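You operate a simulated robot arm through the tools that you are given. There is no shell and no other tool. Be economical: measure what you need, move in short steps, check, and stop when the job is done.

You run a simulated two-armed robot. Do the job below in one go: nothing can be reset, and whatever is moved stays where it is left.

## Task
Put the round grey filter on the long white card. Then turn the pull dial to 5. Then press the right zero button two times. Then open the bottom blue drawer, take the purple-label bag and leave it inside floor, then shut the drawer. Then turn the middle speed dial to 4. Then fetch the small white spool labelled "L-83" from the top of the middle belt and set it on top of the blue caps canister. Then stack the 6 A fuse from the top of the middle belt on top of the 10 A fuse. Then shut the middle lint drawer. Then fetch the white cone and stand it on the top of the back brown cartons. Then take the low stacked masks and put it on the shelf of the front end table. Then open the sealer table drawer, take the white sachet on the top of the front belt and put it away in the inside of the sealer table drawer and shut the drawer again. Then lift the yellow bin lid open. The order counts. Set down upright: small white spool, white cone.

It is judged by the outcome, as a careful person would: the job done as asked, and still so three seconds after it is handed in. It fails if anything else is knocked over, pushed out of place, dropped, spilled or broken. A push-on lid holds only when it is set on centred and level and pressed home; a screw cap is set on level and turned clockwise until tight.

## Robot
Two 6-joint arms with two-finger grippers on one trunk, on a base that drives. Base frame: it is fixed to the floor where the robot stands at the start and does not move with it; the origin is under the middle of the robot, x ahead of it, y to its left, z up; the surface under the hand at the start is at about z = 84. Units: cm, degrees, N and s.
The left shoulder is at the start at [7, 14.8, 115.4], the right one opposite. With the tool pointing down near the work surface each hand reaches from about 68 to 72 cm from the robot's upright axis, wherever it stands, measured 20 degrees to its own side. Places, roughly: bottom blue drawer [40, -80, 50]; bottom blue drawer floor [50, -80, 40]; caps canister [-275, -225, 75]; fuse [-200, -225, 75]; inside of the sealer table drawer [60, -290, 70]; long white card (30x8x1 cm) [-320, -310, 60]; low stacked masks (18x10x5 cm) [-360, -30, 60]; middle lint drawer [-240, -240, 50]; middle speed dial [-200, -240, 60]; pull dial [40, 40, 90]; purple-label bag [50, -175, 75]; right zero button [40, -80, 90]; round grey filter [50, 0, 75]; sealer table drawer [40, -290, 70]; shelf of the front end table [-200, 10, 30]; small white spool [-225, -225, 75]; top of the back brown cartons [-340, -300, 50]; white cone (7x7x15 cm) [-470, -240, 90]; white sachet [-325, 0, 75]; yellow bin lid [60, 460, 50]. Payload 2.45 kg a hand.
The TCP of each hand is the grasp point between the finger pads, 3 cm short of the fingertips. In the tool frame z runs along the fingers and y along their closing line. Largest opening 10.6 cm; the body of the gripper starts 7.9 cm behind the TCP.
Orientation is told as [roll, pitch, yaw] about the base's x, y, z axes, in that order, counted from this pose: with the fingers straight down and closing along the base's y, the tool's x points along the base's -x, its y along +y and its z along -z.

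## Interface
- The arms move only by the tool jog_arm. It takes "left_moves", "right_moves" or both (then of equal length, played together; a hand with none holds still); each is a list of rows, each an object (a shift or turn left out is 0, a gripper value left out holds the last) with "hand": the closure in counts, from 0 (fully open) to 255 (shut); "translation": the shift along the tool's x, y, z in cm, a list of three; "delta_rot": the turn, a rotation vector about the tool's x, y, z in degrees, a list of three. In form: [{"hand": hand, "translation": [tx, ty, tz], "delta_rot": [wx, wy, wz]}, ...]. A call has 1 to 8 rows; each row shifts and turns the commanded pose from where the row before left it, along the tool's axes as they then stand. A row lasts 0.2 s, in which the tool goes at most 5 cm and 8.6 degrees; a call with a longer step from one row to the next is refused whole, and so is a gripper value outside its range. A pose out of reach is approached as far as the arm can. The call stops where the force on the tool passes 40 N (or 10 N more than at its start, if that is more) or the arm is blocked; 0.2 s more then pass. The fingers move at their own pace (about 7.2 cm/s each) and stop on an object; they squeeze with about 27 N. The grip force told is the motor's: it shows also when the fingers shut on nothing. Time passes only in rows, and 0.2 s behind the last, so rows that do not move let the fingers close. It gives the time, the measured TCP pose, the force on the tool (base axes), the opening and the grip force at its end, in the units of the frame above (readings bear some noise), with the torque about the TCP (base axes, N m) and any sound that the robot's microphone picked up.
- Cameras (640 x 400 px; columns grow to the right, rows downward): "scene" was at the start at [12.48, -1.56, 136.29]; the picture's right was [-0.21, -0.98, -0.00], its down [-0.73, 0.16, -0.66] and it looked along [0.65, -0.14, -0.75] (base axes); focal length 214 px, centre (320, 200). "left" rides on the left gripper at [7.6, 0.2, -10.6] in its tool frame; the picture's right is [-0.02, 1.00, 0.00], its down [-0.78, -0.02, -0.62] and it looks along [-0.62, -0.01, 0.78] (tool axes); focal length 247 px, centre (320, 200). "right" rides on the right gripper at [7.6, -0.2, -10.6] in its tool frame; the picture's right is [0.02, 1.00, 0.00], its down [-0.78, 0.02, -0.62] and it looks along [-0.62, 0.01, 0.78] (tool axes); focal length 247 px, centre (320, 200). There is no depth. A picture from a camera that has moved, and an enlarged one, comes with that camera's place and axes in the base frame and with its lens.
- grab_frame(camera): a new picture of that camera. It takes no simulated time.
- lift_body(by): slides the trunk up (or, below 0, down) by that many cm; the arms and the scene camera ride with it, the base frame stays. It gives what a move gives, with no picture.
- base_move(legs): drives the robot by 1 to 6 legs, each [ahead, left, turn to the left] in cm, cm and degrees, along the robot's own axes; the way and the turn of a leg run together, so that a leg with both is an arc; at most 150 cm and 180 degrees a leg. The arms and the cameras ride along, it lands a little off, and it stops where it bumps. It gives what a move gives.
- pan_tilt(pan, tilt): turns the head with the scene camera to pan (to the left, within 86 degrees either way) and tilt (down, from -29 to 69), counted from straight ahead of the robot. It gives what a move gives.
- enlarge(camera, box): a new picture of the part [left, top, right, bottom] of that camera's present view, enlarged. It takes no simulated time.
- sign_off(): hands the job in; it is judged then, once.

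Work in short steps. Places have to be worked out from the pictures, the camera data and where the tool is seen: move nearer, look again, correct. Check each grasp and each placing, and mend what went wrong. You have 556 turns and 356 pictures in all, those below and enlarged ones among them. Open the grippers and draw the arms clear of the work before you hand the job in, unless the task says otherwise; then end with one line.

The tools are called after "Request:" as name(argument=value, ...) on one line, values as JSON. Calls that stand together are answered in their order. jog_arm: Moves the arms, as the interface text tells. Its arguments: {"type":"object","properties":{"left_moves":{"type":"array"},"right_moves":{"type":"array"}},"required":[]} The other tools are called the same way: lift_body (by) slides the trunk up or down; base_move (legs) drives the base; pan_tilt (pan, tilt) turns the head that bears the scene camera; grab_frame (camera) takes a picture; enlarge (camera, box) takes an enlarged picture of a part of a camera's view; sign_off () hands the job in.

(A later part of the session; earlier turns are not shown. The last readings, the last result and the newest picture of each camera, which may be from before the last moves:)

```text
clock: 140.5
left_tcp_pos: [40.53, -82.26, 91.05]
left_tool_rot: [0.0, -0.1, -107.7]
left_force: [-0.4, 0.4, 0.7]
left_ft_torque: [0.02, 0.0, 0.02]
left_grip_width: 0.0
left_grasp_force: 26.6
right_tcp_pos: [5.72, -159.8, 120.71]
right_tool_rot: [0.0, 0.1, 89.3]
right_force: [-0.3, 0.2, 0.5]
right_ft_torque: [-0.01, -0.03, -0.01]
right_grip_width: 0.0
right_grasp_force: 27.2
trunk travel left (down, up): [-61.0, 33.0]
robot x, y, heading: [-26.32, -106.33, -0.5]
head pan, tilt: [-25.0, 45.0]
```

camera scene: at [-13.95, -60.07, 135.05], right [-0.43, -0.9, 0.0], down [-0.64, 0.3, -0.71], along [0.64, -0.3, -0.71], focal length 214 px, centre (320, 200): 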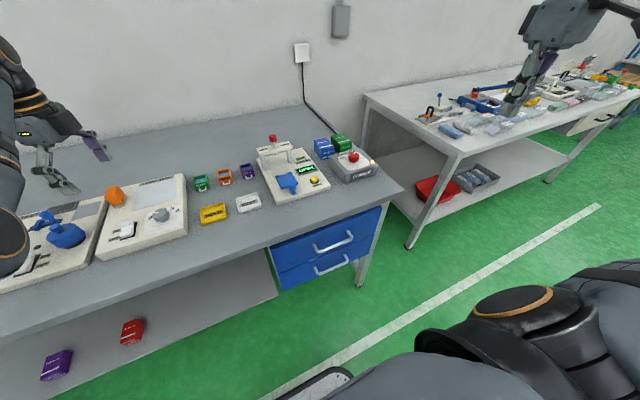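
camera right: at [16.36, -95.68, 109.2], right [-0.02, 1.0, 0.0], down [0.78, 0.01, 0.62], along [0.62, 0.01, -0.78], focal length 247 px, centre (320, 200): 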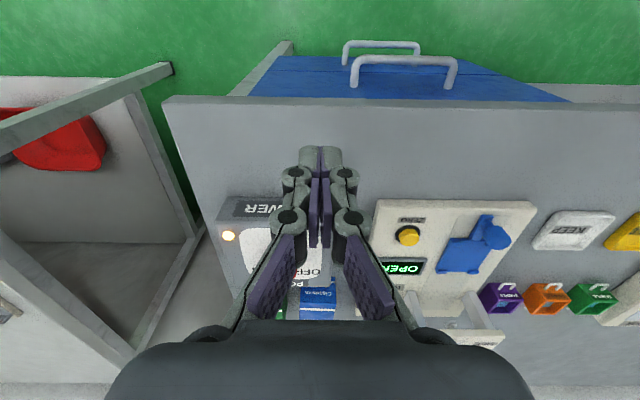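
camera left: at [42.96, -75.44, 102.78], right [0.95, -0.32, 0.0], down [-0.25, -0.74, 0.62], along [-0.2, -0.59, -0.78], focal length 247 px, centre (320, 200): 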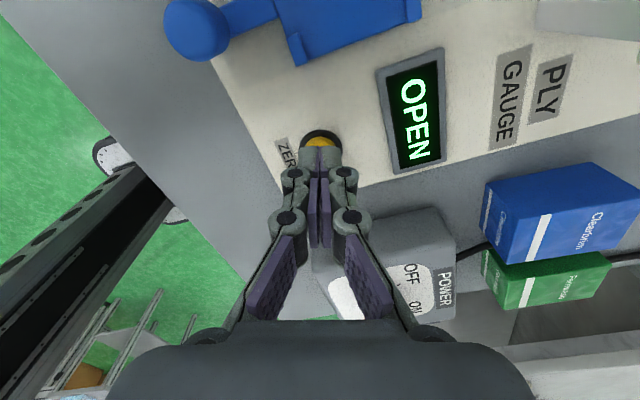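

Still free; continue down in single 0.3 cm rows.

Request:
jog_arm(left_moves=[{"translation": [0, 0, 0.3]}])

Request:
jog_arm(left_moves=[{"translation": [0, 0, 0.3]}])

Request:
jog_arm(left_moves=[{"translation": [0, 0, 0.3]}])

```text
clock: 140.9
left_tcp_pos: [40.63, -82.25, 90.65]
left_tool_rot: [-0.1, -0.1, -107.5]
left_force: [-0.3, 0.6, -0.2]
left_ft_torque: [0.01, 0.0, -0.01]
left_grip_width: 0.01
left_grasp_force: 26.5
right_tcp_pos: [5.67, -159.77, 120.63]
right_tool_rot: [0.0, 0.0, 89.4]
right_force: [0.2, 0.2, -0.6]
right_ft_torque: [-0.02, -0.02, 0.03]
right_grip_width: 0.03
right_grasp_force: 26.7
trunk travel left (down, up): [-61.0, 33.0]
robot x, y, heading: [-26.45, -106.71, -0.7]
head pan, tilt: [-25.0, 45.0]
```

```text
clock: 141.3
left_tcp_pos: [40.76, -82.34, 90.48]
left_tool_rot: [-0.1, 0.0, -107.6]
left_force: [0.8, -0.1, -0.2]
left_ft_torque: [-0.01, -0.02, 0.01]
left_grip_width: 0.03
left_grasp_force: 27.4
right_tcp_pos: [5.64, -159.82, 120.84]
right_tool_rot: [0.0, 0.2, 89.3]
right_force: [0.2, -0.1, 0.2]
right_ft_torque: [0.02, -0.01, 0.01]
right_grip_width: 0.01
right_grasp_force: 26.8
trunk travel left (down, up): [-61.0, 33.0]
robot x, y, heading: [-26.6, -106.7, -0.6]
head pan, tilt: [-25.0, 45.0]
```

```text
clock: 141.7
left_tcp_pos: [40.84, -82.42, 90.09]
left_tool_rot: [-0.1, 0.0, -107.7]
left_force: [0.1, 0.5, -0.6]
left_ft_torque: [0.02, -0.03, 0.01]
left_grip_width: 0.0
left_grasp_force: 26.9
right_tcp_pos: [5.89, -159.66, 120.72]
right_tool_rot: [0.0, 0.0, 89.4]
right_force: [0.1, 0.6, 0.3]
right_ft_torque: [0.02, 0.0, -0.01]
right_grip_width: 0.0
right_grasp_force: 26.7
trunk travel left (down, up): [-61.0, 33.0]
robot x, y, heading: [-26.16, -106.4, -0.7]
head pan, tilt: [-25.0, 45.0]
```

Request:
grab_frame(camera="left")

```text
304 pictures are left
camera left: at [43.03, -75.31, 100.82], right [0.95, -0.32, 0.0], down [-0.25, -0.74, 0.62], along [-0.2, -0.59, -0.78], focal length 247 px, centre (320, 200)
```

left: 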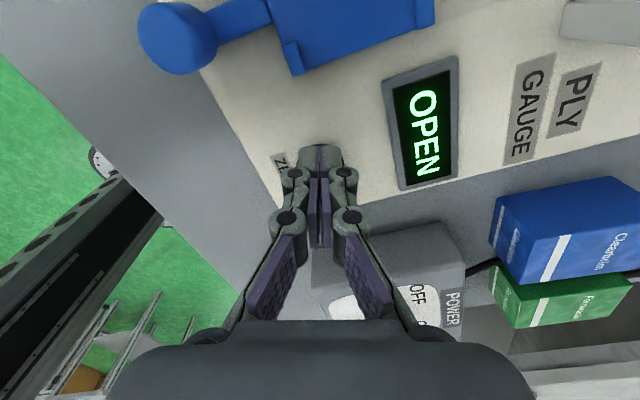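

The button is right under the tips. Continue down.

Request:
jog_arm(left_moves=[{"translation": [0, 0, 0.3]}])

Request:
jog_arm(left_moves=[{"translation": [0, 0, 0.3]}])

Request:
jog_arm(left_moves=[{"translation": [0, 0, 0.3]}])

```text
clock: 142.1
left_tcp_pos: [40.64, -82.59, 89.81]
left_tool_rot: [-0.1, 0.0, -107.6]
left_force: [-0.3, 1.0, 0.1]
left_ft_torque: [0.0, 0.01, 0.0]
left_grip_width: 0.57
left_grasp_force: 28.9
right_tcp_pos: [5.78, -159.77, 120.77]
right_tool_rot: [-0.1, 0.1, 89.4]
right_force: [1.1, -0.7, 0.2]
right_ft_torque: [0.01, -0.03, 0.02]
right_grip_width: 0.01
right_grasp_force: 26.7
trunk travel left (down, up): [-61.0, 33.0]
robot x, y, heading: [-27.09, -106.62, -0.4]
head pan, tilt: [-25.0, 45.0]
```

```text
clock: 142.5
left_tcp_pos: [40.56, -82.41, 89.62]
left_tool_rot: [-0.1, 0.0, -107.6]
left_force: [0.6, 0.1, 2.6]
left_ft_torque: [-0.04, 0.01, 0.01]
left_grip_width: 0.56
left_grasp_force: 28.7
right_tcp_pos: [5.77, -159.75, 120.82]
right_tool_rot: [-0.1, 0.1, 89.4]
right_force: [0.5, 0.8, 0.0]
right_ft_torque: [0.03, -0.01, 0.01]
right_grip_width: 0.0
right_grasp_force: 26.7
trunk travel left (down, up): [-61.0, 33.0]
robot x, y, heading: [-26.42, -106.5, -0.5]
head pan, tilt: [-25.0, 45.0]
heard: click
```

```text
clock: 142.9
left_tcp_pos: [40.59, -82.4, 89.4]
left_tool_rot: [0.2, 0.1, -107.6]
left_force: [2.4, -0.4, 8.1]
left_ft_torque: [-0.04, -0.06, 0.03]
left_grip_width: 0.6
left_grasp_force: 29.1
right_tcp_pos: [5.7, -159.85, 120.73]
right_tool_rot: [-0.1, 0.0, 89.4]
right_force: [0.7, 0.6, -0.1]
right_ft_torque: [0.0, -0.04, 0.0]
right_grip_width: 0.04
right_grasp_force: 27.2
trunk travel left (down, up): [-61.0, 33.0]
robot x, y, heading: [-26.69, -106.6, -0.6]
head pan, tilt: [-25.0, 45.0]
```

First click heard. Raise 1.8 cm, then press a second time.

Request:
jog_arm(left_moves=[{"translation": [0, 0, -0.9]}, {"translation": [0, 0, -0.9]}, {}])

Request:
jog_arm(left_moves=[{"translation": [0, 0, 0.8]}, {"translation": [0, 0, 0.6]}, {"translation": [0, 0, 0.3]}])

```text
clock: 143.7
left_tcp_pos: [40.71, -82.36, 91.11]
left_tool_rot: [-0.1, 0.0, -107.7]
left_force: [0.7, -0.8, 0.5]
left_ft_torque: [0.01, 0.01, 0.01]
left_grip_width: 0.0
left_grasp_force: 28.9
right_tcp_pos: [5.72, -159.8, 120.76]
right_tool_rot: [0.0, 0.1, 89.3]
right_force: [-0.1, -0.2, -0.2]
right_ft_torque: [0.02, 0.03, 0.03]
right_grip_width: 0.0
right_grasp_force: 26.3
trunk travel left (down, up): [-61.0, 33.0]
robot x, y, heading: [-26.68, -106.33, -0.5]
head pan, tilt: [-25.0, 45.0]
```

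```text
clock: 144.5
left_tcp_pos: [40.63, -82.54, 89.5]
left_tool_rot: [0.1, 0.1, -107.6]
left_force: [1.4, 2.0, 5.9]
left_ft_torque: [-0.05, 0.01, 0.02]
left_grip_width: 0.61
left_grasp_force: 28.4
right_tcp_pos: [5.6, -159.86, 120.72]
right_tool_rot: [-0.2, 0.1, 89.4]
right_force: [0.2, 0.3, 0.2]
right_ft_torque: [0.0, 0.04, -0.04]
right_grip_width: 0.01
right_grasp_force: 27.1
trunk travel left (down, up): [-61.0, 33.0]
robot x, y, heading: [-26.26, -106.82, -0.8]
head pan, tilt: [-25.0, 45.0]
heard: click
```

Second click: pressed twice. Raise the hand and back off to look at the blue drawers.

Request:
jog_arm(left_moves=[{"translation": [0, 0, -2]}, {"translation": [0, 0, -4.5]}, {"translation": [0, 0, -4.5], "hand": 0}, {"translation": [0, 0, -4], "hand": 0}])

Request:
base_move(legs=[[-50, 0, 0.7]])

Request:
pan_tilt(pan=12, tilt=40)

Request:
grab_frame(camera="scene")

```text
clock: 145.5
left_tcp_pos: [40.93, -82.41, 104.41]
left_tool_rot: [-0.1, 0.1, -107.6]
left_force: [-0.8, 0.3, -0.1]
left_ft_torque: [0.0, 0.04, -0.02]
left_grip_width: 7.77
left_grasp_force: 0.1
left hand out of reach, approached as far as the arm can: row 3
right_tcp_pos: [5.66, -159.9, 120.78]
right_tool_rot: [-0.1, 0.0, 89.4]
right_force: [-0.3, 0.4, -0.4]
right_ft_torque: [0.02, 0.0, -0.01]
right_grip_width: 0.0
right_grasp_force: 26.8
trunk travel left (down, up): [-61.0, 33.0]
robot x, y, heading: [-26.57, -106.63, -0.9]
head pan, tilt: [-25.0, 45.0]
```

```text
clock: 148.4
left_tcp_pos: [-8.66, -81.17, 104.28]
left_tool_rot: [-0.2, 0.1, -106.7]
left_force: [0.5, -0.4, 0.9]
left_ft_torque: [0.02, 0.01, 0.02]
left_grip_width: 10.6
left_grasp_force: 0.0
right_tcp_pos: [-42.8, -159.12, 120.81]
right_tool_rot: [0.0, 0.1, 90.3]
right_force: [0.1, -0.7, 0.0]
right_ft_torque: [-0.02, -0.01, 0.0]
right_grip_width: 0.0
right_grasp_force: 26.5
trunk travel left (down, up): [-61.0, 33.0]
robot x, y, heading: [-75.74, -106.49, 0.1]
head pan, tilt: [-25.0, 45.0]
```

```text
clock: 149.4
left_tcp_pos: [-8.63, -81.25, 104.32]
left_tool_rot: [-0.2, 0.1, -106.8]
left_force: [1.0, 0.7, -0.2]
left_ft_torque: [0.0, -0.01, 0.03]
left_grip_width: 10.61
left_grasp_force: 0.0
right_tcp_pos: [-42.9, -159.18, 120.86]
right_tool_rot: [0.0, 0.2, 90.3]
right_force: [0.2, -0.2, 0.4]
right_ft_torque: [0.0, -0.01, 0.01]
right_grip_width: 0.0
right_grasp_force: 26.9
trunk travel left (down, up): [-61.0, 33.0]
robot x, y, heading: [-76.37, -106.43, 0.3]
head pan, tilt: [12.0, 40.0]
```

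```text
303 pictures are left
camera scene: at [-62.69, -104.43, 135.78], right [0.21, -0.98, 0.0], down [-0.63, -0.14, -0.77], along [0.75, 0.16, -0.64], focal length 214 px, centre (320, 200)
```

scene: 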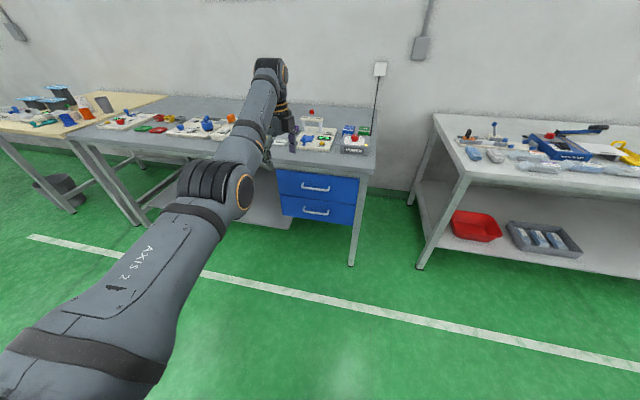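

Request:
enlarge(camera="scene", box=[250, 130, 390, 260])

Request:
enlarge(camera="scene", box=[420, 100, 640, 240])

```text
3.08 times, centred on (320, 195) of scene
camera zoom: at [-62.69, -104.43, 135.78], right [0.21, -0.98, 0.0], down [-0.63, -0.14, -0.77], along [0.75, 0.16, -0.64], focal length 660 px, centre (320, 215)
```

zoom: 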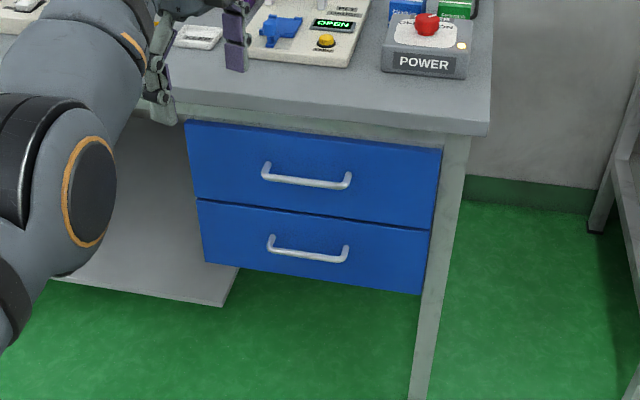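

```text
2.86 times, centred on (530, 170) of scene
camera zoom: at [-62.69, -104.43, 135.78], right [0.21, -0.98, 0.0], down [-0.63, -0.14, -0.77], along [0.75, 0.16, -0.64], focal length 613 px, centre (-280, 286)
```

zoom: 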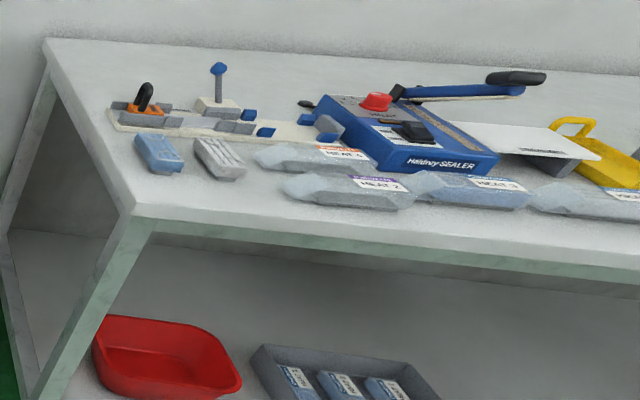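

Handles: upper z≈70, lower z≈53, at y≈-84, x≈22. The purple-label bag (HEAT 2) is on the next table. I lower the trunk here in free space and test tilting the left hand 45° forward.

Request:
lift_body(by=-40)

Request:
jog_arm(left_moves=[{"delta_rot": [0, 0, -8.4]}, {"delta_rot": [0, 0, -8.4]}, {"delta_rot": [-8, 0, 0]}, {"delta_rot": [-8, 0, 0]}, {"delta_rot": [-8, 0, 0]}, {"delta_rot": [-8, 0, 0]}, {"delta_rot": [-8, 0, 0]}])

Request:
grab_frame(camera="scene")

```text
clock: 153.3
left_tcp_pos: [-8.67, -81.24, 64.38]
left_tool_rot: [-0.1, 0.1, -106.6]
left_force: [-0.1, 0.3, 0.0]
left_ft_torque: [-0.02, -0.02, -0.01]
left_grip_width: 10.59
left_grasp_force: 0.1
right_tcp_pos: [-42.73, -159.15, 80.84]
right_tool_rot: [0.0, 0.1, 90.3]
right_force: [-0.6, 0.0, 0.0]
right_ft_torque: [0.0, 0.0, -0.05]
right_grip_width: 0.01
right_grasp_force: 26.9
trunk travel left (down, up): [-21.0, 73.0]
robot x, y, heading: [-75.65, -106.49, 0.2]
head pan, tilt: [12.0, 40.0]
```

```text
clock: 154.9
left_tcp_pos: [-7.62, -81.09, 64.21]
left_tool_rot: [40.1, 0.0, -89.8]
left_force: [-0.3, 0.1, -0.1]
left_ft_torque: [0.02, -0.02, -0.02]
left_grip_width: 10.59
left_grasp_force: 0.0
left hand out of reach, approached as far as the arm can: row 3
right_tcp_pos: [-42.77, -159.2, 80.78]
right_tool_rot: [0.0, 0.0, 90.3]
right_force: [0.0, 0.9, -0.9]
right_ft_torque: [-0.01, 0.0, -0.04]
right_grip_width: 0.0
right_grasp_force: 27.0
trunk travel left (down, up): [-21.0, 73.0]
robot x, y, heading: [-75.77, -106.53, -0.0]
head pan, tilt: [12.0, 40.0]
```

```text
300 pictures are left
camera scene: at [-62.72, -104.41, 95.78], right [0.21, -0.98, 0.0], down [-0.63, -0.14, -0.77], along [0.75, 0.16, -0.64], focal length 214 px, centre (320, 200)
```

scene: 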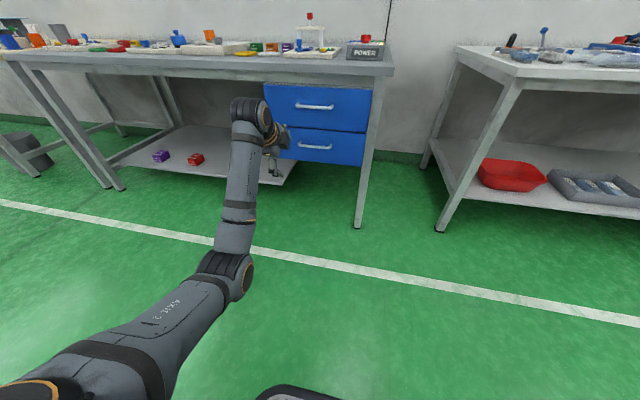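

Tilting works. Continue rotating to horizontal (about 90°) and check.

Request:
jog_arm(left_moves=[{"delta_rot": [-8, 0, 0]}, {"delta_rot": [-8, 0, 0]}, {"delta_rot": [-8, 0, 0]}, {"delta_rot": [-8, 0, 0]}, {"delta_rot": [-8, 0, 0]}, {"delta_rot": [-8, 0, 0], "hand": 128}])

Request:
grab_frame(camera="left")

```text
clock: 156.3
left_tcp_pos: [-7.65, -81.12, 64.28]
left_tool_rot: [87.9, 0.1, -89.9]
left_force: [-0.8, -0.4, 0.3]
left_ft_torque: [-0.01, -0.02, 0.01]
left_grip_width: 5.56
left_grasp_force: 0.9
right_tcp_pos: [-42.77, -159.1, 80.76]
right_tool_rot: [0.0, 0.1, 90.3]
right_force: [-0.1, 0.8, 0.3]
right_ft_torque: [0.01, 0.0, 0.01]
right_grip_width: 0.01
right_grasp_force: 26.7
trunk travel left (down, up): [-21.0, 73.0]
robot x, y, heading: [-76.03, -106.78, 0.4]
head pan, tilt: [12.0, 40.0]
```

```text
299 pictures are left
camera left: at [-18.39, -73.61, 64.82], right [0.03, -0.02, 1.0], down [-0.62, -0.78, 0.0], along [0.78, -0.62, -0.04], focal length 247 px, centre (320, 200)
```

left: 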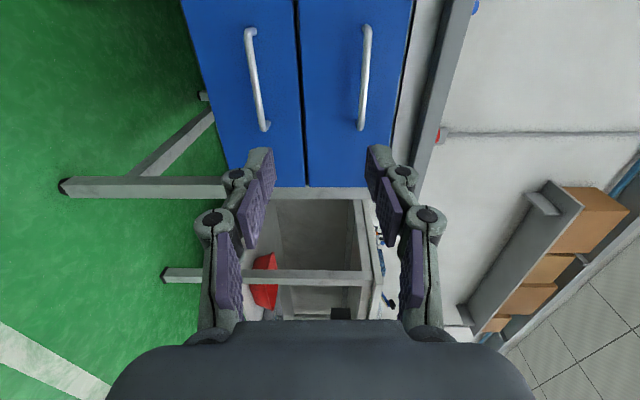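

The hand is horizontal and the arm is happy. Lower the trunk 10.5 to z≈53.7, shift y, and drive 14 cm forward, then check.

Request:
lift_body(by=-10.5)

Request:
jog_arm(left_moves=[{"translation": [-1.9, 0, 0], "delta_rot": [-2, 0, 0]}])

Request:
base_move(legs=[[14, 0, 0]])

Request:
grab_frame(camera="left")

```text
clock: 157.6
left_tcp_pos: [-7.69, -81.16, 53.75]
left_tool_rot: [87.9, 0.0, -89.9]
left_force: [0.7, 0.2, 0.3]
left_ft_torque: [0.0, 0.0, 0.02]
left_grip_width: 5.28
left_grasp_force: 0.0
right_tcp_pos: [-42.84, -159.18, 70.33]
right_tool_rot: [-0.1, 0.0, 90.3]
right_force: [-0.4, -0.1, 0.7]
right_ft_torque: [-0.03, 0.0, -0.01]
right_grip_width: 0.02
right_grasp_force: 26.9
trunk travel left (down, up): [-10.5, 83.5]
robot x, y, heading: [-76.03, -106.22, 0.2]
head pan, tilt: [12.0, 40.0]
```

```text
clock: 158.0
left_tcp_pos: [-7.59, -83.04, 53.81]
left_tool_rot: [89.9, 0.1, -89.9]
left_force: [0.4, -0.7, 0.6]
left_ft_torque: [0.02, 0.01, -0.03]
left_grip_width: 5.29
left_grasp_force: 0.1
right_tcp_pos: [-42.79, -159.08, 70.29]
right_tool_rot: [-0.1, 0.2, 90.4]
right_force: [0.5, -0.2, 0.5]
right_ft_torque: [-0.01, -0.02, 0.02]
right_grip_width: 0.0
right_grasp_force: 26.8
trunk travel left (down, up): [-10.5, 83.5]
robot x, y, heading: [-75.93, -106.49, 0.4]
head pan, tilt: [12.0, 40.0]
```

```text
clock: 159.4
left_tcp_pos: [6.7, -82.71, 53.84]
left_tool_rot: [89.9, 0.0, -89.9]
left_force: [0.6, 0.3, 0.1]
left_ft_torque: [-0.01, 0.0, 0.0]
left_grip_width: 5.25
left_grasp_force: 0.1
right_tcp_pos: [-28.3, -158.96, 70.26]
right_tool_rot: [0.0, 0.2, 90.3]
right_force: [0.4, 0.0, 0.1]
right_ft_torque: [-0.02, 0.02, 0.0]
right_grip_width: 0.0
right_grasp_force: 26.9
trunk travel left (down, up): [-10.5, 83.5]
robot x, y, heading: [-61.31, -106.53, 0.3]
head pan, tilt: [12.0, 40.0]
```

```text
298 pictures are left
camera left: at [-4.05, -75.25, 53.97], right [0.0, -0.02, 1.0], down [-0.62, -0.79, -0.02], along [0.79, -0.62, -0.02], focal length 247 px, centre (320, 200)
```

left: 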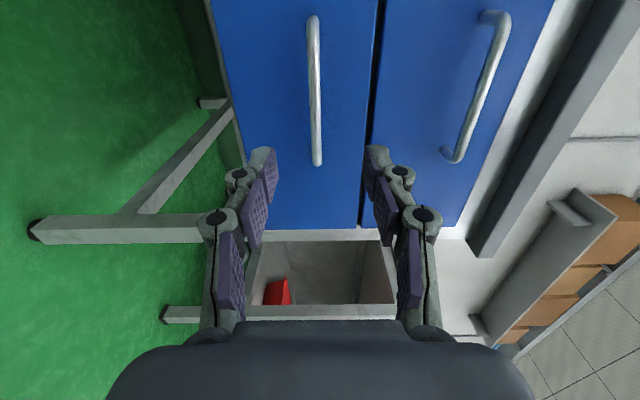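

Bar located at x≈23.5, z≈53.3, y≈-82. Adjust z by -0.5 and drive 11 cm closer.

Request:
jog_arm(left_moves=[{"translation": [0, -0.5, 0]}])

Request:
base_move(legs=[[11, 0, 0]])

Request:
grab_frame(camera="left")

```text
clock: 159.8
left_tcp_pos: [6.61, -82.76, 53.29]
left_tool_rot: [89.9, 0.1, -89.7]
left_force: [0.2, -0.6, 0.0]
left_ft_torque: [-0.01, 0.02, -0.01]
left_grip_width: 5.28
left_grasp_force: 0.1
right_tcp_pos: [-28.29, -158.93, 70.2]
right_tool_rot: [0.0, 0.0, 90.4]
right_force: [0.0, 0.1, 0.2]
right_ft_torque: [-0.02, -0.04, 0.01]
right_grip_width: 0.0
right_grasp_force: 27.3
trunk travel left (down, up): [-10.5, 83.5]
robot x, y, heading: [-61.01, -106.42, 0.5]
head pan, tilt: [12.0, 40.0]
```

```text
clock: 161.0
left_tcp_pos: [17.58, -82.47, 53.21]
left_tool_rot: [89.8, 0.1, -89.7]
left_force: [0.4, 0.0, 0.6]
left_ft_torque: [0.03, 0.0, -0.02]
left_grip_width: 5.29
left_grasp_force: 0.2
right_tcp_pos: [-17.37, -158.84, 70.37]
right_tool_rot: [-0.2, 0.0, 90.5]
right_force: [-0.3, 0.2, 0.2]
right_ft_torque: [-0.01, 0.01, 0.01]
right_grip_width: 0.0
right_grasp_force: 26.7
trunk travel left (down, up): [-10.5, 83.5]
robot x, y, heading: [-50.44, -106.11, 0.1]
head pan, tilt: [12.0, 40.0]
```

```text
297 pictures are left
camera left: at [6.77, -75.06, 53.45], right [0.0, -0.02, 1.0], down [-0.62, -0.79, -0.02], along [0.79, -0.62, -0.02], focal length 247 px, centre (320, 200)
```

left: 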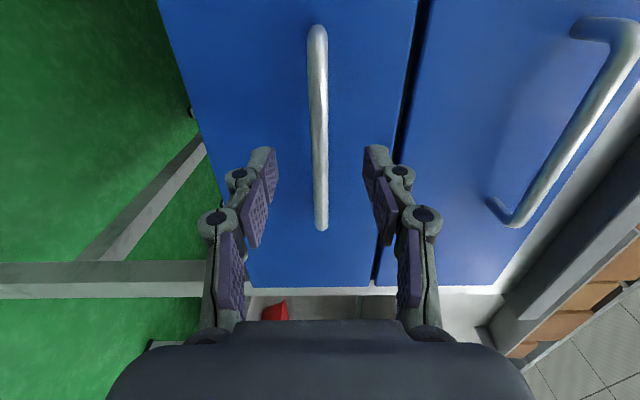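

Bar is centred between the fingers. Drive 4.2 cm more, then close.

Request:
base_move(legs=[[4.2, 0, 0]])

Request:
jog_arm(left_moves=[{"hand": 255}, {"hand": 255}, {"hand": 255}])

Request:
grab_frame(camera="left")

```text
clock: 161.9
left_tcp_pos: [21.68, -82.42, 53.35]
left_tool_rot: [90.0, 0.1, -89.6]
left_force: [-1.0, 0.3, 0.4]
left_ft_torque: [0.01, -0.03, 0.01]
left_grip_width: 5.29
left_grasp_force: 0.2
right_tcp_pos: [-13.19, -158.84, 70.22]
right_tool_rot: [-0.1, 0.1, 90.5]
right_force: [0.9, -0.4, 0.4]
right_ft_torque: [0.03, -0.01, 0.0]
right_grip_width: 0.0
right_grasp_force: 26.9
trunk travel left (down, up): [-10.5, 83.5]
robot x, y, heading: [-46.38, -106.24, 0.5]
head pan, tilt: [12.0, 40.0]
```

```text
clock: 162.7
left_tcp_pos: [21.87, -82.47, 53.26]
left_tool_rot: [89.7, 0.1, -89.8]
left_force: [-0.8, -0.1, -0.7]
left_ft_torque: [-0.03, 0.02, 0.02]
left_grip_width: 1.06
left_grasp_force: 37.7
right_tcp_pos: [-13.14, -158.88, 70.2]
right_tool_rot: [0.0, 0.1, 90.5]
right_force: [0.5, 0.1, 0.2]
right_ft_torque: [-0.01, 0.01, -0.03]
right_grip_width: 0.0
right_grasp_force: 26.8
trunk travel left (down, up): [-10.5, 83.5]
robot x, y, heading: [-46.3, -106.23, 0.4]
head pan, tilt: [12.0, 40.0]
```

```text
296 pictures are left
camera left: at [10.97, -75.01, 53.43], right [0.0, -0.02, 1.0], down [-0.62, -0.79, -0.02], along [0.79, -0.62, -0.02], focal length 247 px, centre (320, 200)
```

left: 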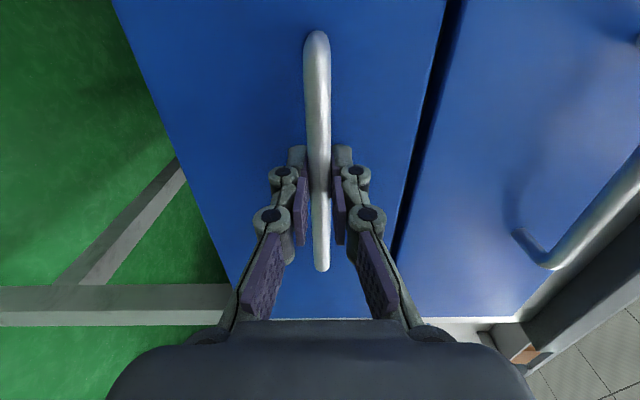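

Gripped the bar. Pull by driving back 28 cm.

Request:
base_move(legs=[[-15, 0, 0]])

Request:
base_move(legs=[[-13, 0, 0]])

Request:
grab_frame(camera="scene")

```text
clock: 164.0
left_tcp_pos: [6.65, -82.45, 53.32]
left_tool_rot: [89.9, 0.1, -89.7]
left_force: [-0.1, 8.4, -1.2]
left_ft_torque: [-0.01, 0.03, 0.26]
left_grip_width: 1.07
left_grasp_force: 37.7
right_tcp_pos: [-28.07, -158.91, 70.29]
right_tool_rot: [0.0, 0.2, 90.6]
right_force: [-0.2, -0.3, -0.1]
right_ft_torque: [-0.02, 0.02, -0.01]
right_grip_width: 0.02
right_grasp_force: 27.1
trunk travel left (down, up): [-10.5, 83.5]
robot x, y, heading: [-61.61, -106.68, 0.5]
head pan, tilt: [12.0, 40.0]
```

```text
clock: 165.3
left_tcp_pos: [-6.1, -82.54, 53.06]
left_tool_rot: [89.9, 0.1, -89.5]
left_force: [-0.6, 24.1, 0.3]
left_ft_torque: [-0.07, 0.01, 0.75]
left_grip_width: 1.05
left_grasp_force: 37.7
right_tcp_pos: [-41.02, -158.88, 70.44]
right_tool_rot: [-0.1, 0.2, 90.6]
right_force: [-0.2, -0.5, 0.0]
right_ft_torque: [-0.03, 0.01, 0.01]
right_grip_width: 0.0
right_grasp_force: 27.3
trunk travel left (down, up): [-10.5, 83.5]
robot x, y, heading: [-74.08, -106.29, 0.7]
head pan, tilt: [12.0, 40.0]
```

```text
295 pictures are left
camera scene: at [-61.16, -104.22, 85.28], right [0.22, -0.98, 0.0], down [-0.63, -0.14, -0.77], along [0.75, 0.17, -0.64], focal length 214 px, centre (320, 200)
```

scene: 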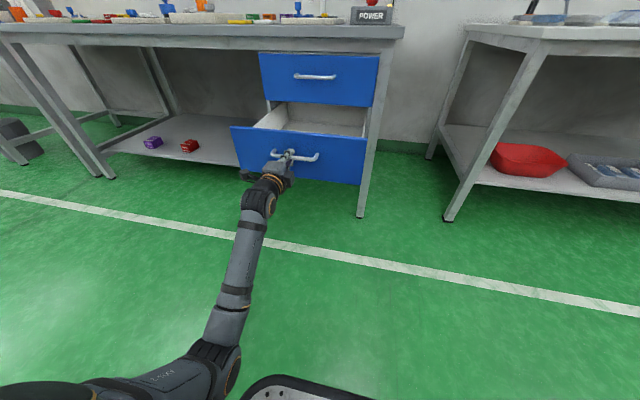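

The drawer is open by ~28 cm. Relieve the side load, release and back away.

Request:
jog_arm(left_moves=[{"translation": [0.35, 0, 0]}, {"hand": 128}, {"hand": 128}, {"hand": 128}])

Request:
base_move(legs=[[-25, 0, -0.6]])

Request:
grab_frame(camera="left")

```text
clock: 166.3
left_tcp_pos: [-6.18, -82.11, 53.22]
left_tool_rot: [90.0, 0.4, -89.4]
left_force: [-0.2, 0.0, -0.4]
left_ft_torque: [0.03, 0.03, -0.01]
left_grip_width: 5.29
left_grasp_force: 0.1
right_tcp_pos: [-40.96, -159.02, 70.34]
right_tool_rot: [-0.1, 0.1, 90.7]
right_force: [0.4, 0.2, -0.1]
right_ft_torque: [0.0, 0.0, 0.01]
right_grip_width: 0.01
right_grasp_force: 27.3
trunk travel left (down, up): [-10.5, 83.5]
robot x, y, heading: [-73.94, -106.45, 0.8]
head pan, tilt: [12.0, 40.0]
```

```text
clock: 168.1
left_tcp_pos: [-31.12, -83.17, 53.11]
left_tool_rot: [90.0, 0.3, -90.2]
left_force: [0.1, 1.0, 1.1]
left_ft_torque: [0.0, -0.01, -0.02]
left_grip_width: 5.28
left_grasp_force: 0.1
right_tcp_pos: [-66.83, -159.46, 70.2]
right_tool_rot: [-0.1, 0.2, 89.9]
right_force: [-0.3, -0.8, -0.4]
right_ft_torque: [-0.02, 0.01, 0.03]
right_grip_width: 0.0
right_grasp_force: 27.7
trunk travel left (down, up): [-10.5, 83.5]
robot x, y, heading: [-99.27, -106.1, -0.2]
head pan, tilt: [12.0, 40.0]
```

```text
294 pictures are left
camera left: at [-41.77, -75.57, 53.54], right [0.0, -0.03, 1.0], down [-0.62, -0.78, -0.02], along [0.78, -0.62, -0.02], focal length 247 px, centre (320, 200)
```

left: 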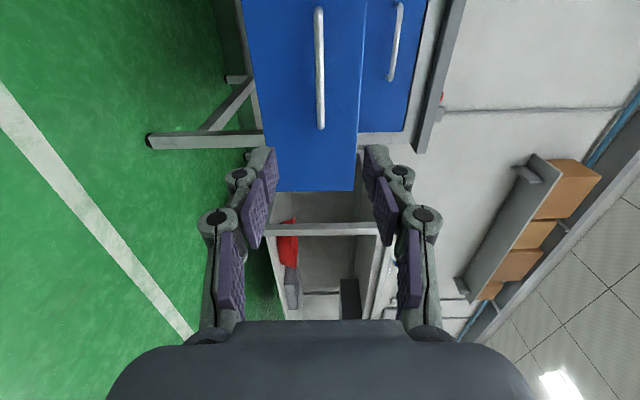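

Drawer stays open. Raise the trunk, point the hand down again, and drive over to the next table for the purple-label bag.

Request:
lift_body(by=50.5)

Request:
jog_arm(left_moves=[{"delta_rot": [8.2, 0, 0]}, {"delta_rot": [8.2, 0, 0]}, {"delta_rot": [8.2, 0, 0]}, {"delta_rot": [8.2, 0, 0]}, {"delta_rot": [8.2, 0, 0]}, {"delta_rot": [8.2, 0, 0]}, {"delta_rot": [8.2, 0, 0]}, {"delta_rot": [8.2, 0, 0]}])

Request:
jog_arm(left_moves=[{"delta_rot": [8.2, 0, 0]}, {"delta_rot": [8.2, 0, 0]}, {"delta_rot": [8, 0, 0], "hand": 0}])

Request:
base_move(legs=[[0, -108, 0], [60, 0, 0]])

Request:
pan_tilt(pan=15, tilt=45)

Request:
grab_frame(camera="scene")

```text
refused: 50.5 is not a number from -40 to 40
```

```text
clock: 169.9
left_tcp_pos: [-31.07, -83.12, 53.24]
left_tool_rot: [24.1, 0.3, -90.2]
left_force: [0.1, 0.0, 0.8]
left_ft_torque: [0.0, 0.01, -0.03]
left_grip_width: 5.27
left_grasp_force: 0.1
right_tcp_pos: [-66.64, -159.51, 70.2]
right_tool_rot: [-0.1, 0.0, 89.8]
right_force: [-0.8, -0.5, 0.1]
right_ft_torque: [-0.01, -0.01, 0.01]
right_grip_width: 0.0
right_grasp_force: 27.5
trunk travel left (down, up): [-10.5, 83.5]
robot x, y, heading: [-99.48, -106.44, -0.2]
head pan, tilt: [12.0, 40.0]
```

```text
clock: 170.7
left_tcp_pos: [-31.01, -83.12, 53.44]
left_tool_rot: [1.2, 0.4, -90.2]
left_force: [0.8, 0.4, 0.6]
left_ft_torque: [0.0, -0.01, 0.0]
left_grip_width: 10.08
left_grasp_force: 0.1
right_tcp_pos: [-66.73, -159.47, 70.3]
right_tool_rot: [-0.1, 0.1, 89.9]
right_force: [-0.4, -1.0, 0.5]
right_ft_torque: [0.0, -0.02, -0.01]
right_grip_width: 0.0
right_grasp_force: 26.7
trunk travel left (down, up): [-10.5, 83.5]
robot x, y, heading: [-99.32, -106.49, -0.3]
head pan, tilt: [12.0, 40.0]
```

```text
clock: 174.3
left_tcp_pos: [-30.04, -152.08, 53.52]
left_tool_rot: [1.4, 0.2, -92.3]
left_force: [-0.2, 0.5, 0.2]
left_ft_torque: [-0.02, 0.01, 0.04]
left_grip_width: 10.6
left_grasp_force: 0.0
right_tcp_pos: [-68.49, -227.23, 70.21]
right_tool_rot: [0.0, -0.1, 87.8]
right_force: [-0.2, 0.5, 0.7]
right_ft_torque: [-0.06, -0.02, 0.0]
right_grip_width: 0.0
right_grasp_force: 27.4
trunk travel left (down, up): [-10.5, 83.5]
robot x, y, heading: [-99.63, -173.0, -2.3]
head pan, tilt: [12.0, 40.0]
stopped in leg 1: the robot was blocked; the commanded pose is now the measured one
```

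```text
clock: 175.0
left_tcp_pos: [-30.12, -152.21, 53.46]
left_tool_rot: [1.3, 0.2, -92.3]
left_force: [-0.8, 0.2, -0.4]
left_ft_torque: [0.02, 0.0, -0.01]
left_grip_width: 10.59
left_grasp_force: 0.1
right_tcp_pos: [-68.56, -227.05, 70.23]
right_tool_rot: [0.0, -0.1, 87.7]
right_force: [-0.7, -0.6, -0.8]
right_ft_torque: [-0.01, -0.01, 0.0]
right_grip_width: 0.0
right_grasp_force: 27.2
trunk travel left (down, up): [-10.5, 83.5]
robot x, y, heading: [-98.99, -173.21, -2.3]
head pan, tilt: [15.0, 45.0]
```

```text
293 pictures are left
camera scene: at [-86.57, -171.34, 84.55], right [0.22, -0.98, 0.0], down [-0.69, -0.16, -0.71], along [0.69, 0.16, -0.71], focal length 214 px, centre (320, 200)
```

scene: 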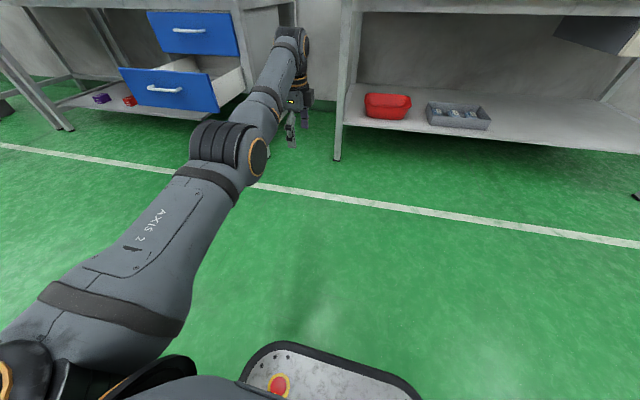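

The trunk lift was refused (limit 40) and the drive bumped into something on the right. Look that way at once.

Request:
pan_tilt(pan=-86, tilt=30)

Request:
grab_frame(camera="scene")

```text
clock: 176.8
left_tcp_pos: [-30.07, -152.2, 53.45]
left_tool_rot: [1.3, 0.2, -92.3]
left_force: [-0.3, 0.5, -0.7]
left_ft_torque: [-0.01, -0.04, 0.0]
left_grip_width: 10.63
left_grasp_force: 0.0
right_tcp_pos: [-68.5, -227.32, 70.2]
right_tool_rot: [0.0, -0.2, 87.7]
right_force: [-0.8, 0.4, 0.4]
right_ft_torque: [0.01, 0.05, 0.0]
right_grip_width: 0.0
right_grasp_force: 27.0
trunk travel left (down, up): [-10.5, 83.5]
robot x, y, heading: [-99.17, -173.21, -2.3]
head pan, tilt: [-85.9, 30.0]
```

```text
292 pictures are left
camera scene: at [-94.21, -182.17, 86.81], right [-1.0, -0.03, 0.0], down [-0.02, 0.5, -0.87], along [0.03, -0.87, -0.5], focal length 214 px, centre (320, 200)
```

scene: 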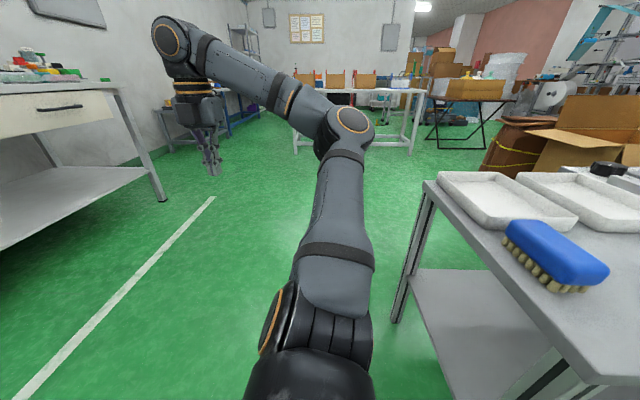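

The base brushed the middle end table; nothing on it fell. Move ahead away from it, then raise the trunk and continue.

Request:
base_move(legs=[[35, 4, 2.3]])

Request:
lift_body(by=40)

Request:
lift_body(by=10.5)

Request:
base_move(legs=[[0, -45, 0], [25, 0, 0]])

Request:
pan_tilt(pan=15, tilt=45)

Request:
grab_frame(camera="scene")

```text
clock: 179.1
left_tcp_pos: [4.07, -145.25, 53.32]
left_tool_rot: [1.4, 0.2, -89.3]
left_force: [0.2, -0.2, 0.0]
left_ft_torque: [0.02, 0.0, 0.02]
left_grip_width: 10.57
left_grasp_force: 0.1
right_tcp_pos: [-30.57, -222.06, 70.18]
right_tool_rot: [0.1, -0.1, 90.7]
right_force: [0.2, 0.5, 0.4]
right_ft_torque: [-0.01, -0.02, -0.03]
right_grip_width: 0.03
right_grasp_force: 26.8
trunk travel left (down, up): [-10.5, 83.5]
robot x, y, heading: [-64.58, -169.75, 0.8]
head pan, tilt: [-85.9, 30.0]
```

```text
clock: 182.9
left_tcp_pos: [4.15, -145.37, 93.41]
left_tool_rot: [1.3, 0.2, -89.4]
left_force: [0.0, 0.6, 0.4]
left_ft_torque: [0.0, 0.0, 0.02]
left_grip_width: 10.62
left_grasp_force: 0.1
right_tcp_pos: [-30.61, -222.17, 110.2]
right_tool_rot: [0.1, -0.2, 90.7]
right_force: [1.7, -0.5, -0.7]
right_ft_torque: [0.02, -0.01, 0.0]
right_grip_width: 0.02
right_grasp_force: 27.3
trunk travel left (down, up): [-50.5, 43.5]
robot x, y, heading: [-64.26, -169.42, 0.7]
head pan, tilt: [-85.9, 30.0]
```

```text
clock: 184.3
left_tcp_pos: [3.92, -145.3, 103.95]
left_tool_rot: [1.3, 0.2, -89.4]
left_force: [-0.1, -0.5, 0.5]
left_ft_torque: [-0.01, 0.0, -0.01]
left_grip_width: 10.62
left_grasp_force: 0.0
right_tcp_pos: [-30.54, -222.15, 120.71]
right_tool_rot: [0.1, -0.1, 90.7]
right_force: [0.2, 0.7, -0.2]
right_ft_torque: [0.0, 0.02, 0.0]
right_grip_width: 0.0
right_grasp_force: 26.9
trunk travel left (down, up): [-61.0, 33.0]
robot x, y, heading: [-63.89, -169.79, 0.6]
head pan, tilt: [-85.9, 30.0]
```

```text
clock: 188.4
left_tcp_pos: [29.91, -189.56, 104.02]
left_tool_rot: [1.4, 0.1, -88.8]
left_force: [-0.8, 0.2, 0.2]
left_ft_torque: [-0.02, -0.01, 0.0]
left_grip_width: 10.62
left_grasp_force: 0.1
right_tcp_pos: [-3.94, -266.89, 120.77]
right_tool_rot: [-0.1, -0.1, 91.3]
right_force: [0.3, 0.2, 0.1]
right_ft_torque: [-0.05, 0.01, -0.02]
right_grip_width: 0.0
right_grasp_force: 26.6
trunk travel left (down, up): [-61.0, 33.0]
robot x, y, heading: [-37.82, -214.74, 1.2]
head pan, tilt: [-85.9, 30.0]
```

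```text
clock: 190.2
left_tcp_pos: [29.97, -189.48, 103.98]
left_tool_rot: [1.3, 0.1, -88.9]
left_force: [0.5, 0.9, 0.7]
left_ft_torque: [0.01, 0.0, 0.0]
left_grip_width: 10.59
left_grasp_force: 0.1
right_tcp_pos: [-3.85, -266.86, 120.74]
right_tool_rot: [0.0, -0.1, 91.3]
right_force: [-0.4, -1.2, -0.5]
right_ft_torque: [-0.03, 0.05, -0.01]
right_grip_width: 0.01
right_grasp_force: 27.3
trunk travel left (down, up): [-61.0, 33.0]
robot x, y, heading: [-37.48, -214.27, 1.4]
head pan, tilt: [15.0, 45.0]
```

```text
291 pictures are left
camera scene: at [-25.27, -212.02, 135.05], right [0.28, -0.96, 0.0], down [-0.68, -0.2, -0.71], along [0.68, 0.2, -0.71], focal length 214 px, centre (320, 200)
```

scene: 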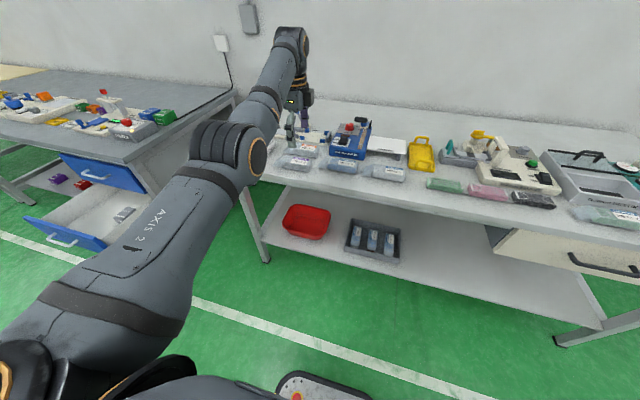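

Request:
grab_frame(camera="left")

Request:
enlarge(camera="scene", box=[230, 110, 430, 230])

```text
290 pictures are left
camera left: at [29.65, -182.03, 114.66], right [1.0, 0.0, 0.02], down [-0.01, -0.79, 0.62], along [0.02, -0.62, -0.79], focal length 247 px, centre (320, 200)
```

left: 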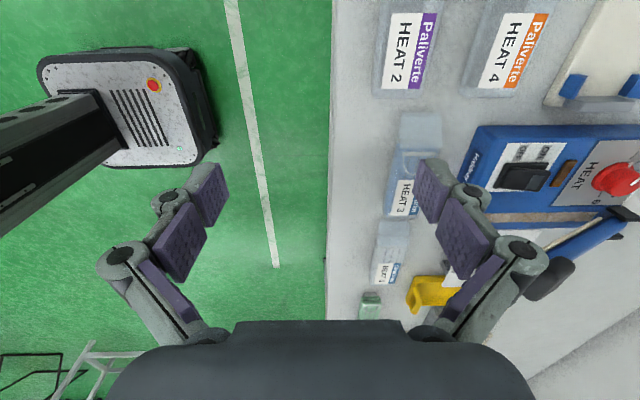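

```text
3.20 times, centred on (330, 170) of scene
camera zoom: at [-25.27, -212.02, 135.05], right [0.28, -0.96, 0.0], down [-0.68, -0.2, -0.71], along [0.68, 0.2, -0.71], focal length 686 px, centre (288, 296)
```

zoom: 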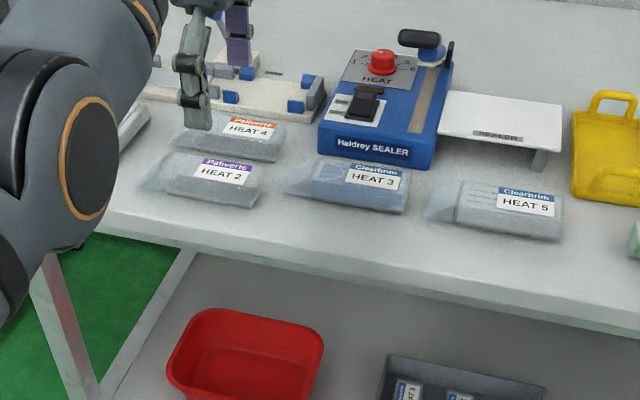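

The purple-label bag (HEAT 2) is centred near [38.5,-183], ~6.3 cm wide in x, ~15 long in y. Drive to have it at reach.

Request:
base_move(legs=[[10, 7, -1.3]])

Request:
jog_arm(left_moves=[{"hand": 50, "delta_rot": [1.3, 0, 0]}, {"hand": 50}])

Request:
grab_frame(camera="left")

```text
clock: 191.5
left_tcp_pos: [40.25, -183.89, 104.0]
left_tool_rot: [1.3, 0.3, -90.2]
left_force: [-0.2, -0.4, 0.7]
left_ft_torque: [-0.01, -0.01, -0.01]
left_grip_width: 10.57
left_grasp_force: 0.0
right_tcp_pos: [4.67, -260.39, 120.79]
right_tool_rot: [-0.1, 0.0, 90.0]
right_force: [0.3, 0.0, -1.2]
right_ft_torque: [0.0, 0.01, 0.02]
right_grip_width: 0.0
right_grasp_force: 26.6
trunk travel left (down, up): [-61.0, 33.0]
robot x, y, heading: [-28.13, -207.63, -0.0]
head pan, tilt: [15.0, 45.0]
```

```text
clock: 192.1
left_tcp_pos: [39.99, -183.87, 103.82]
left_tool_rot: [-0.1, 0.3, -90.0]
left_force: [1.5, -0.3, 0.7]
left_ft_torque: [0.02, 0.03, 0.0]
left_grip_width: 8.51
left_grasp_force: 0.1
left hand out of reach, approached as far as the arm can: row 1
right_tcp_pos: [4.72, -260.24, 120.64]
right_tool_rot: [0.1, -0.1, 90.0]
right_force: [0.4, 0.3, 0.6]
right_ft_torque: [0.01, 0.0, 0.02]
right_grip_width: 0.0
right_grasp_force: 27.0
trunk travel left (down, up): [-61.0, 33.0]
robot x, y, heading: [-28.05, -207.59, 0.4]
head pan, tilt: [15.0, 45.0]
```

```text
288 pictures are left
camera left: at [40.01, -176.41, 114.58], right [1.0, -0.02, 0.0], down [-0.02, -0.79, 0.62], along [-0.01, -0.62, -0.79], focal length 247 px, centre (320, 200)
```

left: 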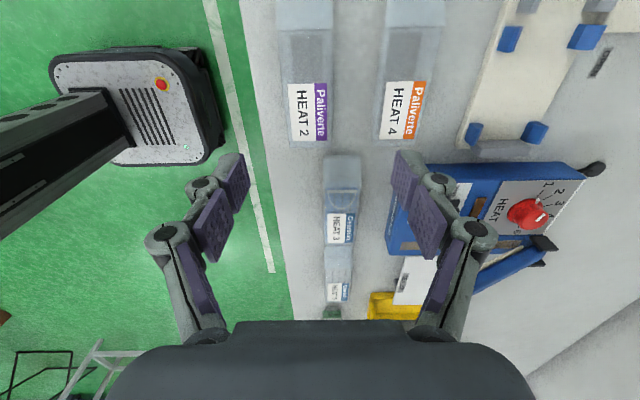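

Align x by -1.5 and descend to z≈93 to see.

Request:
jog_arm(left_moves=[{"translation": [0.3, -0.5, 4]}, {"translation": [0.3, -0.5, 4]}, {"translation": [0.2, -0.5, 3]}])

Request:
grab_frame(camera="left")

```text
clock: 192.9
left_tcp_pos: [38.3, -183.1, 92.81]
left_tool_rot: [0.1, 0.2, -90.1]
left_force: [0.5, 0.2, 0.2]
left_ft_torque: [-0.02, -0.02, 0.01]
left_grip_width: 8.51
left_grasp_force: 0.1
right_tcp_pos: [4.81, -260.24, 120.68]
right_tool_rot: [0.0, -0.2, 90.0]
right_force: [-0.9, -0.2, 0.6]
right_ft_torque: [-0.02, 0.01, 0.02]
right_grip_width: 0.0
right_grasp_force: 27.3
trunk travel left (down, up): [-61.0, 33.0]
robot x, y, heading: [-28.16, -207.82, 0.3]
head pan, tilt: [15.0, 45.0]
```

```text
287 pictures are left
camera left: at [38.42, -175.57, 103.54], right [1.0, -0.02, 0.0], down [-0.02, -0.79, 0.62], along [-0.01, -0.62, -0.79], focal length 247 px, centre (320, 200)
```

left: 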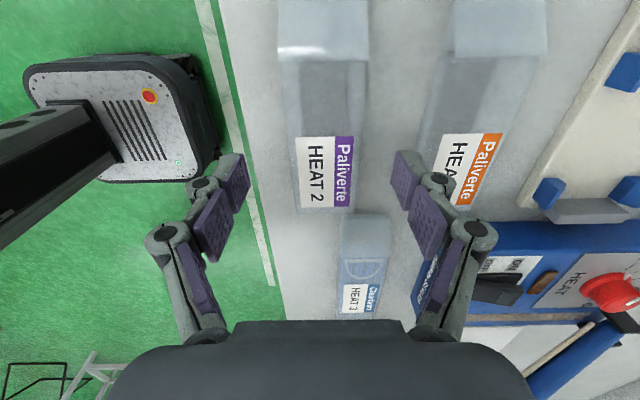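

Good alignment. Lower 4 cm and close gently.

Request:
jog_arm(left_moves=[{"translation": [0, 0.2, 2]}, {"translation": [0, 0, 2.2]}])

Request:
grab_frame(camera="left")

```text
clock: 193.5
left_tcp_pos: [38.73, -182.92, 88.69]
left_tool_rot: [0.1, 0.2, -90.1]
left_force: [0.3, 0.9, 0.2]
left_ft_torque: [0.04, -0.01, -0.03]
left_grip_width: 8.53
left_grasp_force: 0.0
right_tcp_pos: [4.76, -260.34, 120.75]
right_tool_rot: [-0.1, -0.1, 90.0]
right_force: [0.4, 0.2, -0.1]
right_ft_torque: [-0.01, 0.01, 0.0]
right_grip_width: 0.0
right_grasp_force: 27.1
trunk travel left (down, up): [-61.0, 33.0]
robot x, y, heading: [-27.68, -207.63, 0.2]
head pan, tilt: [15.0, 45.0]
```

```text
286 pictures are left
camera left: at [38.78, -175.46, 99.34], right [1.0, -0.02, 0.0], down [-0.02, -0.79, 0.62], along [-0.01, -0.62, -0.79], focal length 247 px, centre (320, 200)
```

left: 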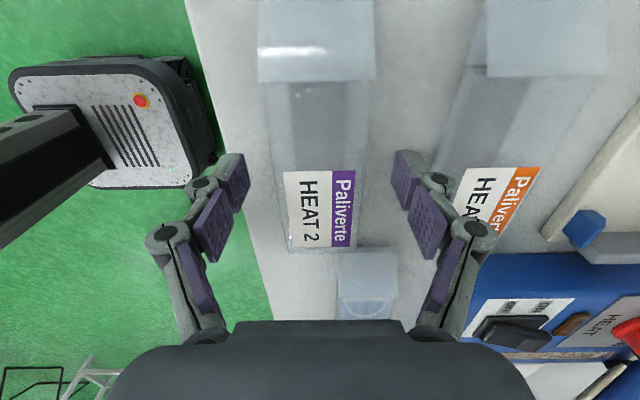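

Request:
jog_arm(left_moves=[{"translation": [0.5, 0, 0.8]}, {"hand": 255}, {"hand": 255}, {"hand": 255}, {"hand": 255}])

Request:
grab_frame(camera="left")

```text
clock: 194.7
left_tcp_pos: [38.74, -182.56, 87.95]
left_tool_rot: [0.0, 0.2, -90.0]
left_force: [-1.1, 0.4, -0.4]
left_ft_torque: [0.02, -0.01, 0.01]
left_grip_width: 5.43
left_grasp_force: 26.8
right_tcp_pos: [4.73, -260.28, 120.56]
right_tool_rot: [-0.1, -0.2, 90.0]
right_force: [0.7, 0.8, -0.1]
right_ft_torque: [0.03, 0.0, 0.03]
right_grip_width: 0.0
right_grasp_force: 27.6
trunk travel left (down, up): [-61.0, 33.0]
robot x, y, heading: [-28.18, -207.33, 0.1]
head pan, tilt: [15.0, 45.0]
```

```text
285 pictures are left
camera left: at [38.74, -175.04, 98.63], right [1.0, -0.02, 0.0], down [-0.02, -0.79, 0.62], along [-0.01, -0.62, -0.79], focal length 247 px, centre (320, 200)
```

left: 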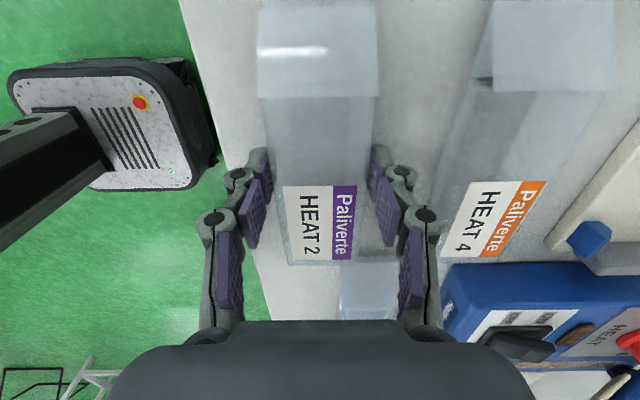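

Gripped at 5.4 cm. Lift it and back away.

Request:
jog_arm(left_moves=[{"translation": [0, 0, -3]}, {"translation": [0, 0, -4]}, {"translation": [0, 0, -4]}, {"translation": [0, 0, -4]}])

Request:
grab_frame(camera="left")

```text
clock: 195.7
left_tcp_pos: [38.92, -182.54, 103.01]
left_tool_rot: [-0.1, 0.2, -90.0]
left_force: [-0.2, 0.1, -0.3]
left_ft_torque: [-0.02, -0.03, 0.03]
left_grip_width: 5.46
left_grasp_force: 26.8
left hand out of reach, approached as far as the arm can: row 4
right_tcp_pos: [4.64, -260.35, 120.72]
right_tool_rot: [-0.1, -0.1, 90.0]
right_force: [0.5, 0.7, 1.0]
right_ft_torque: [0.04, -0.06, 0.0]
right_grip_width: 0.0
right_grasp_force: 27.4
trunk travel left (down, up): [-61.0, 33.0]
robot x, y, heading: [-28.27, -207.5, 0.3]
head pan, tilt: [15.0, 45.0]
```

```text
284 pictures are left
camera left: at [39.13, -175.08, 113.73], right [1.0, -0.02, 0.0], down [-0.02, -0.79, 0.62], along [-0.01, -0.62, -0.79], focal length 247 px, centre (320, 200)
```

left: 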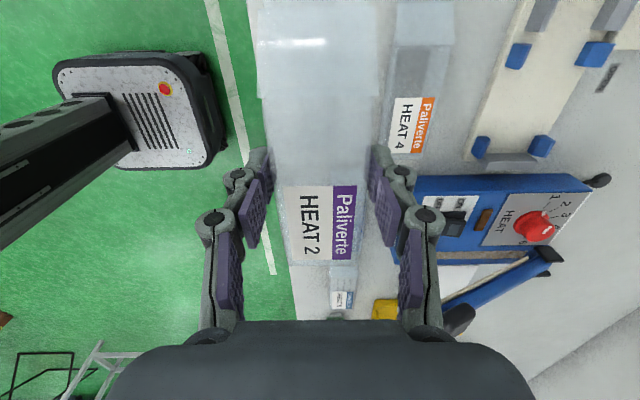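

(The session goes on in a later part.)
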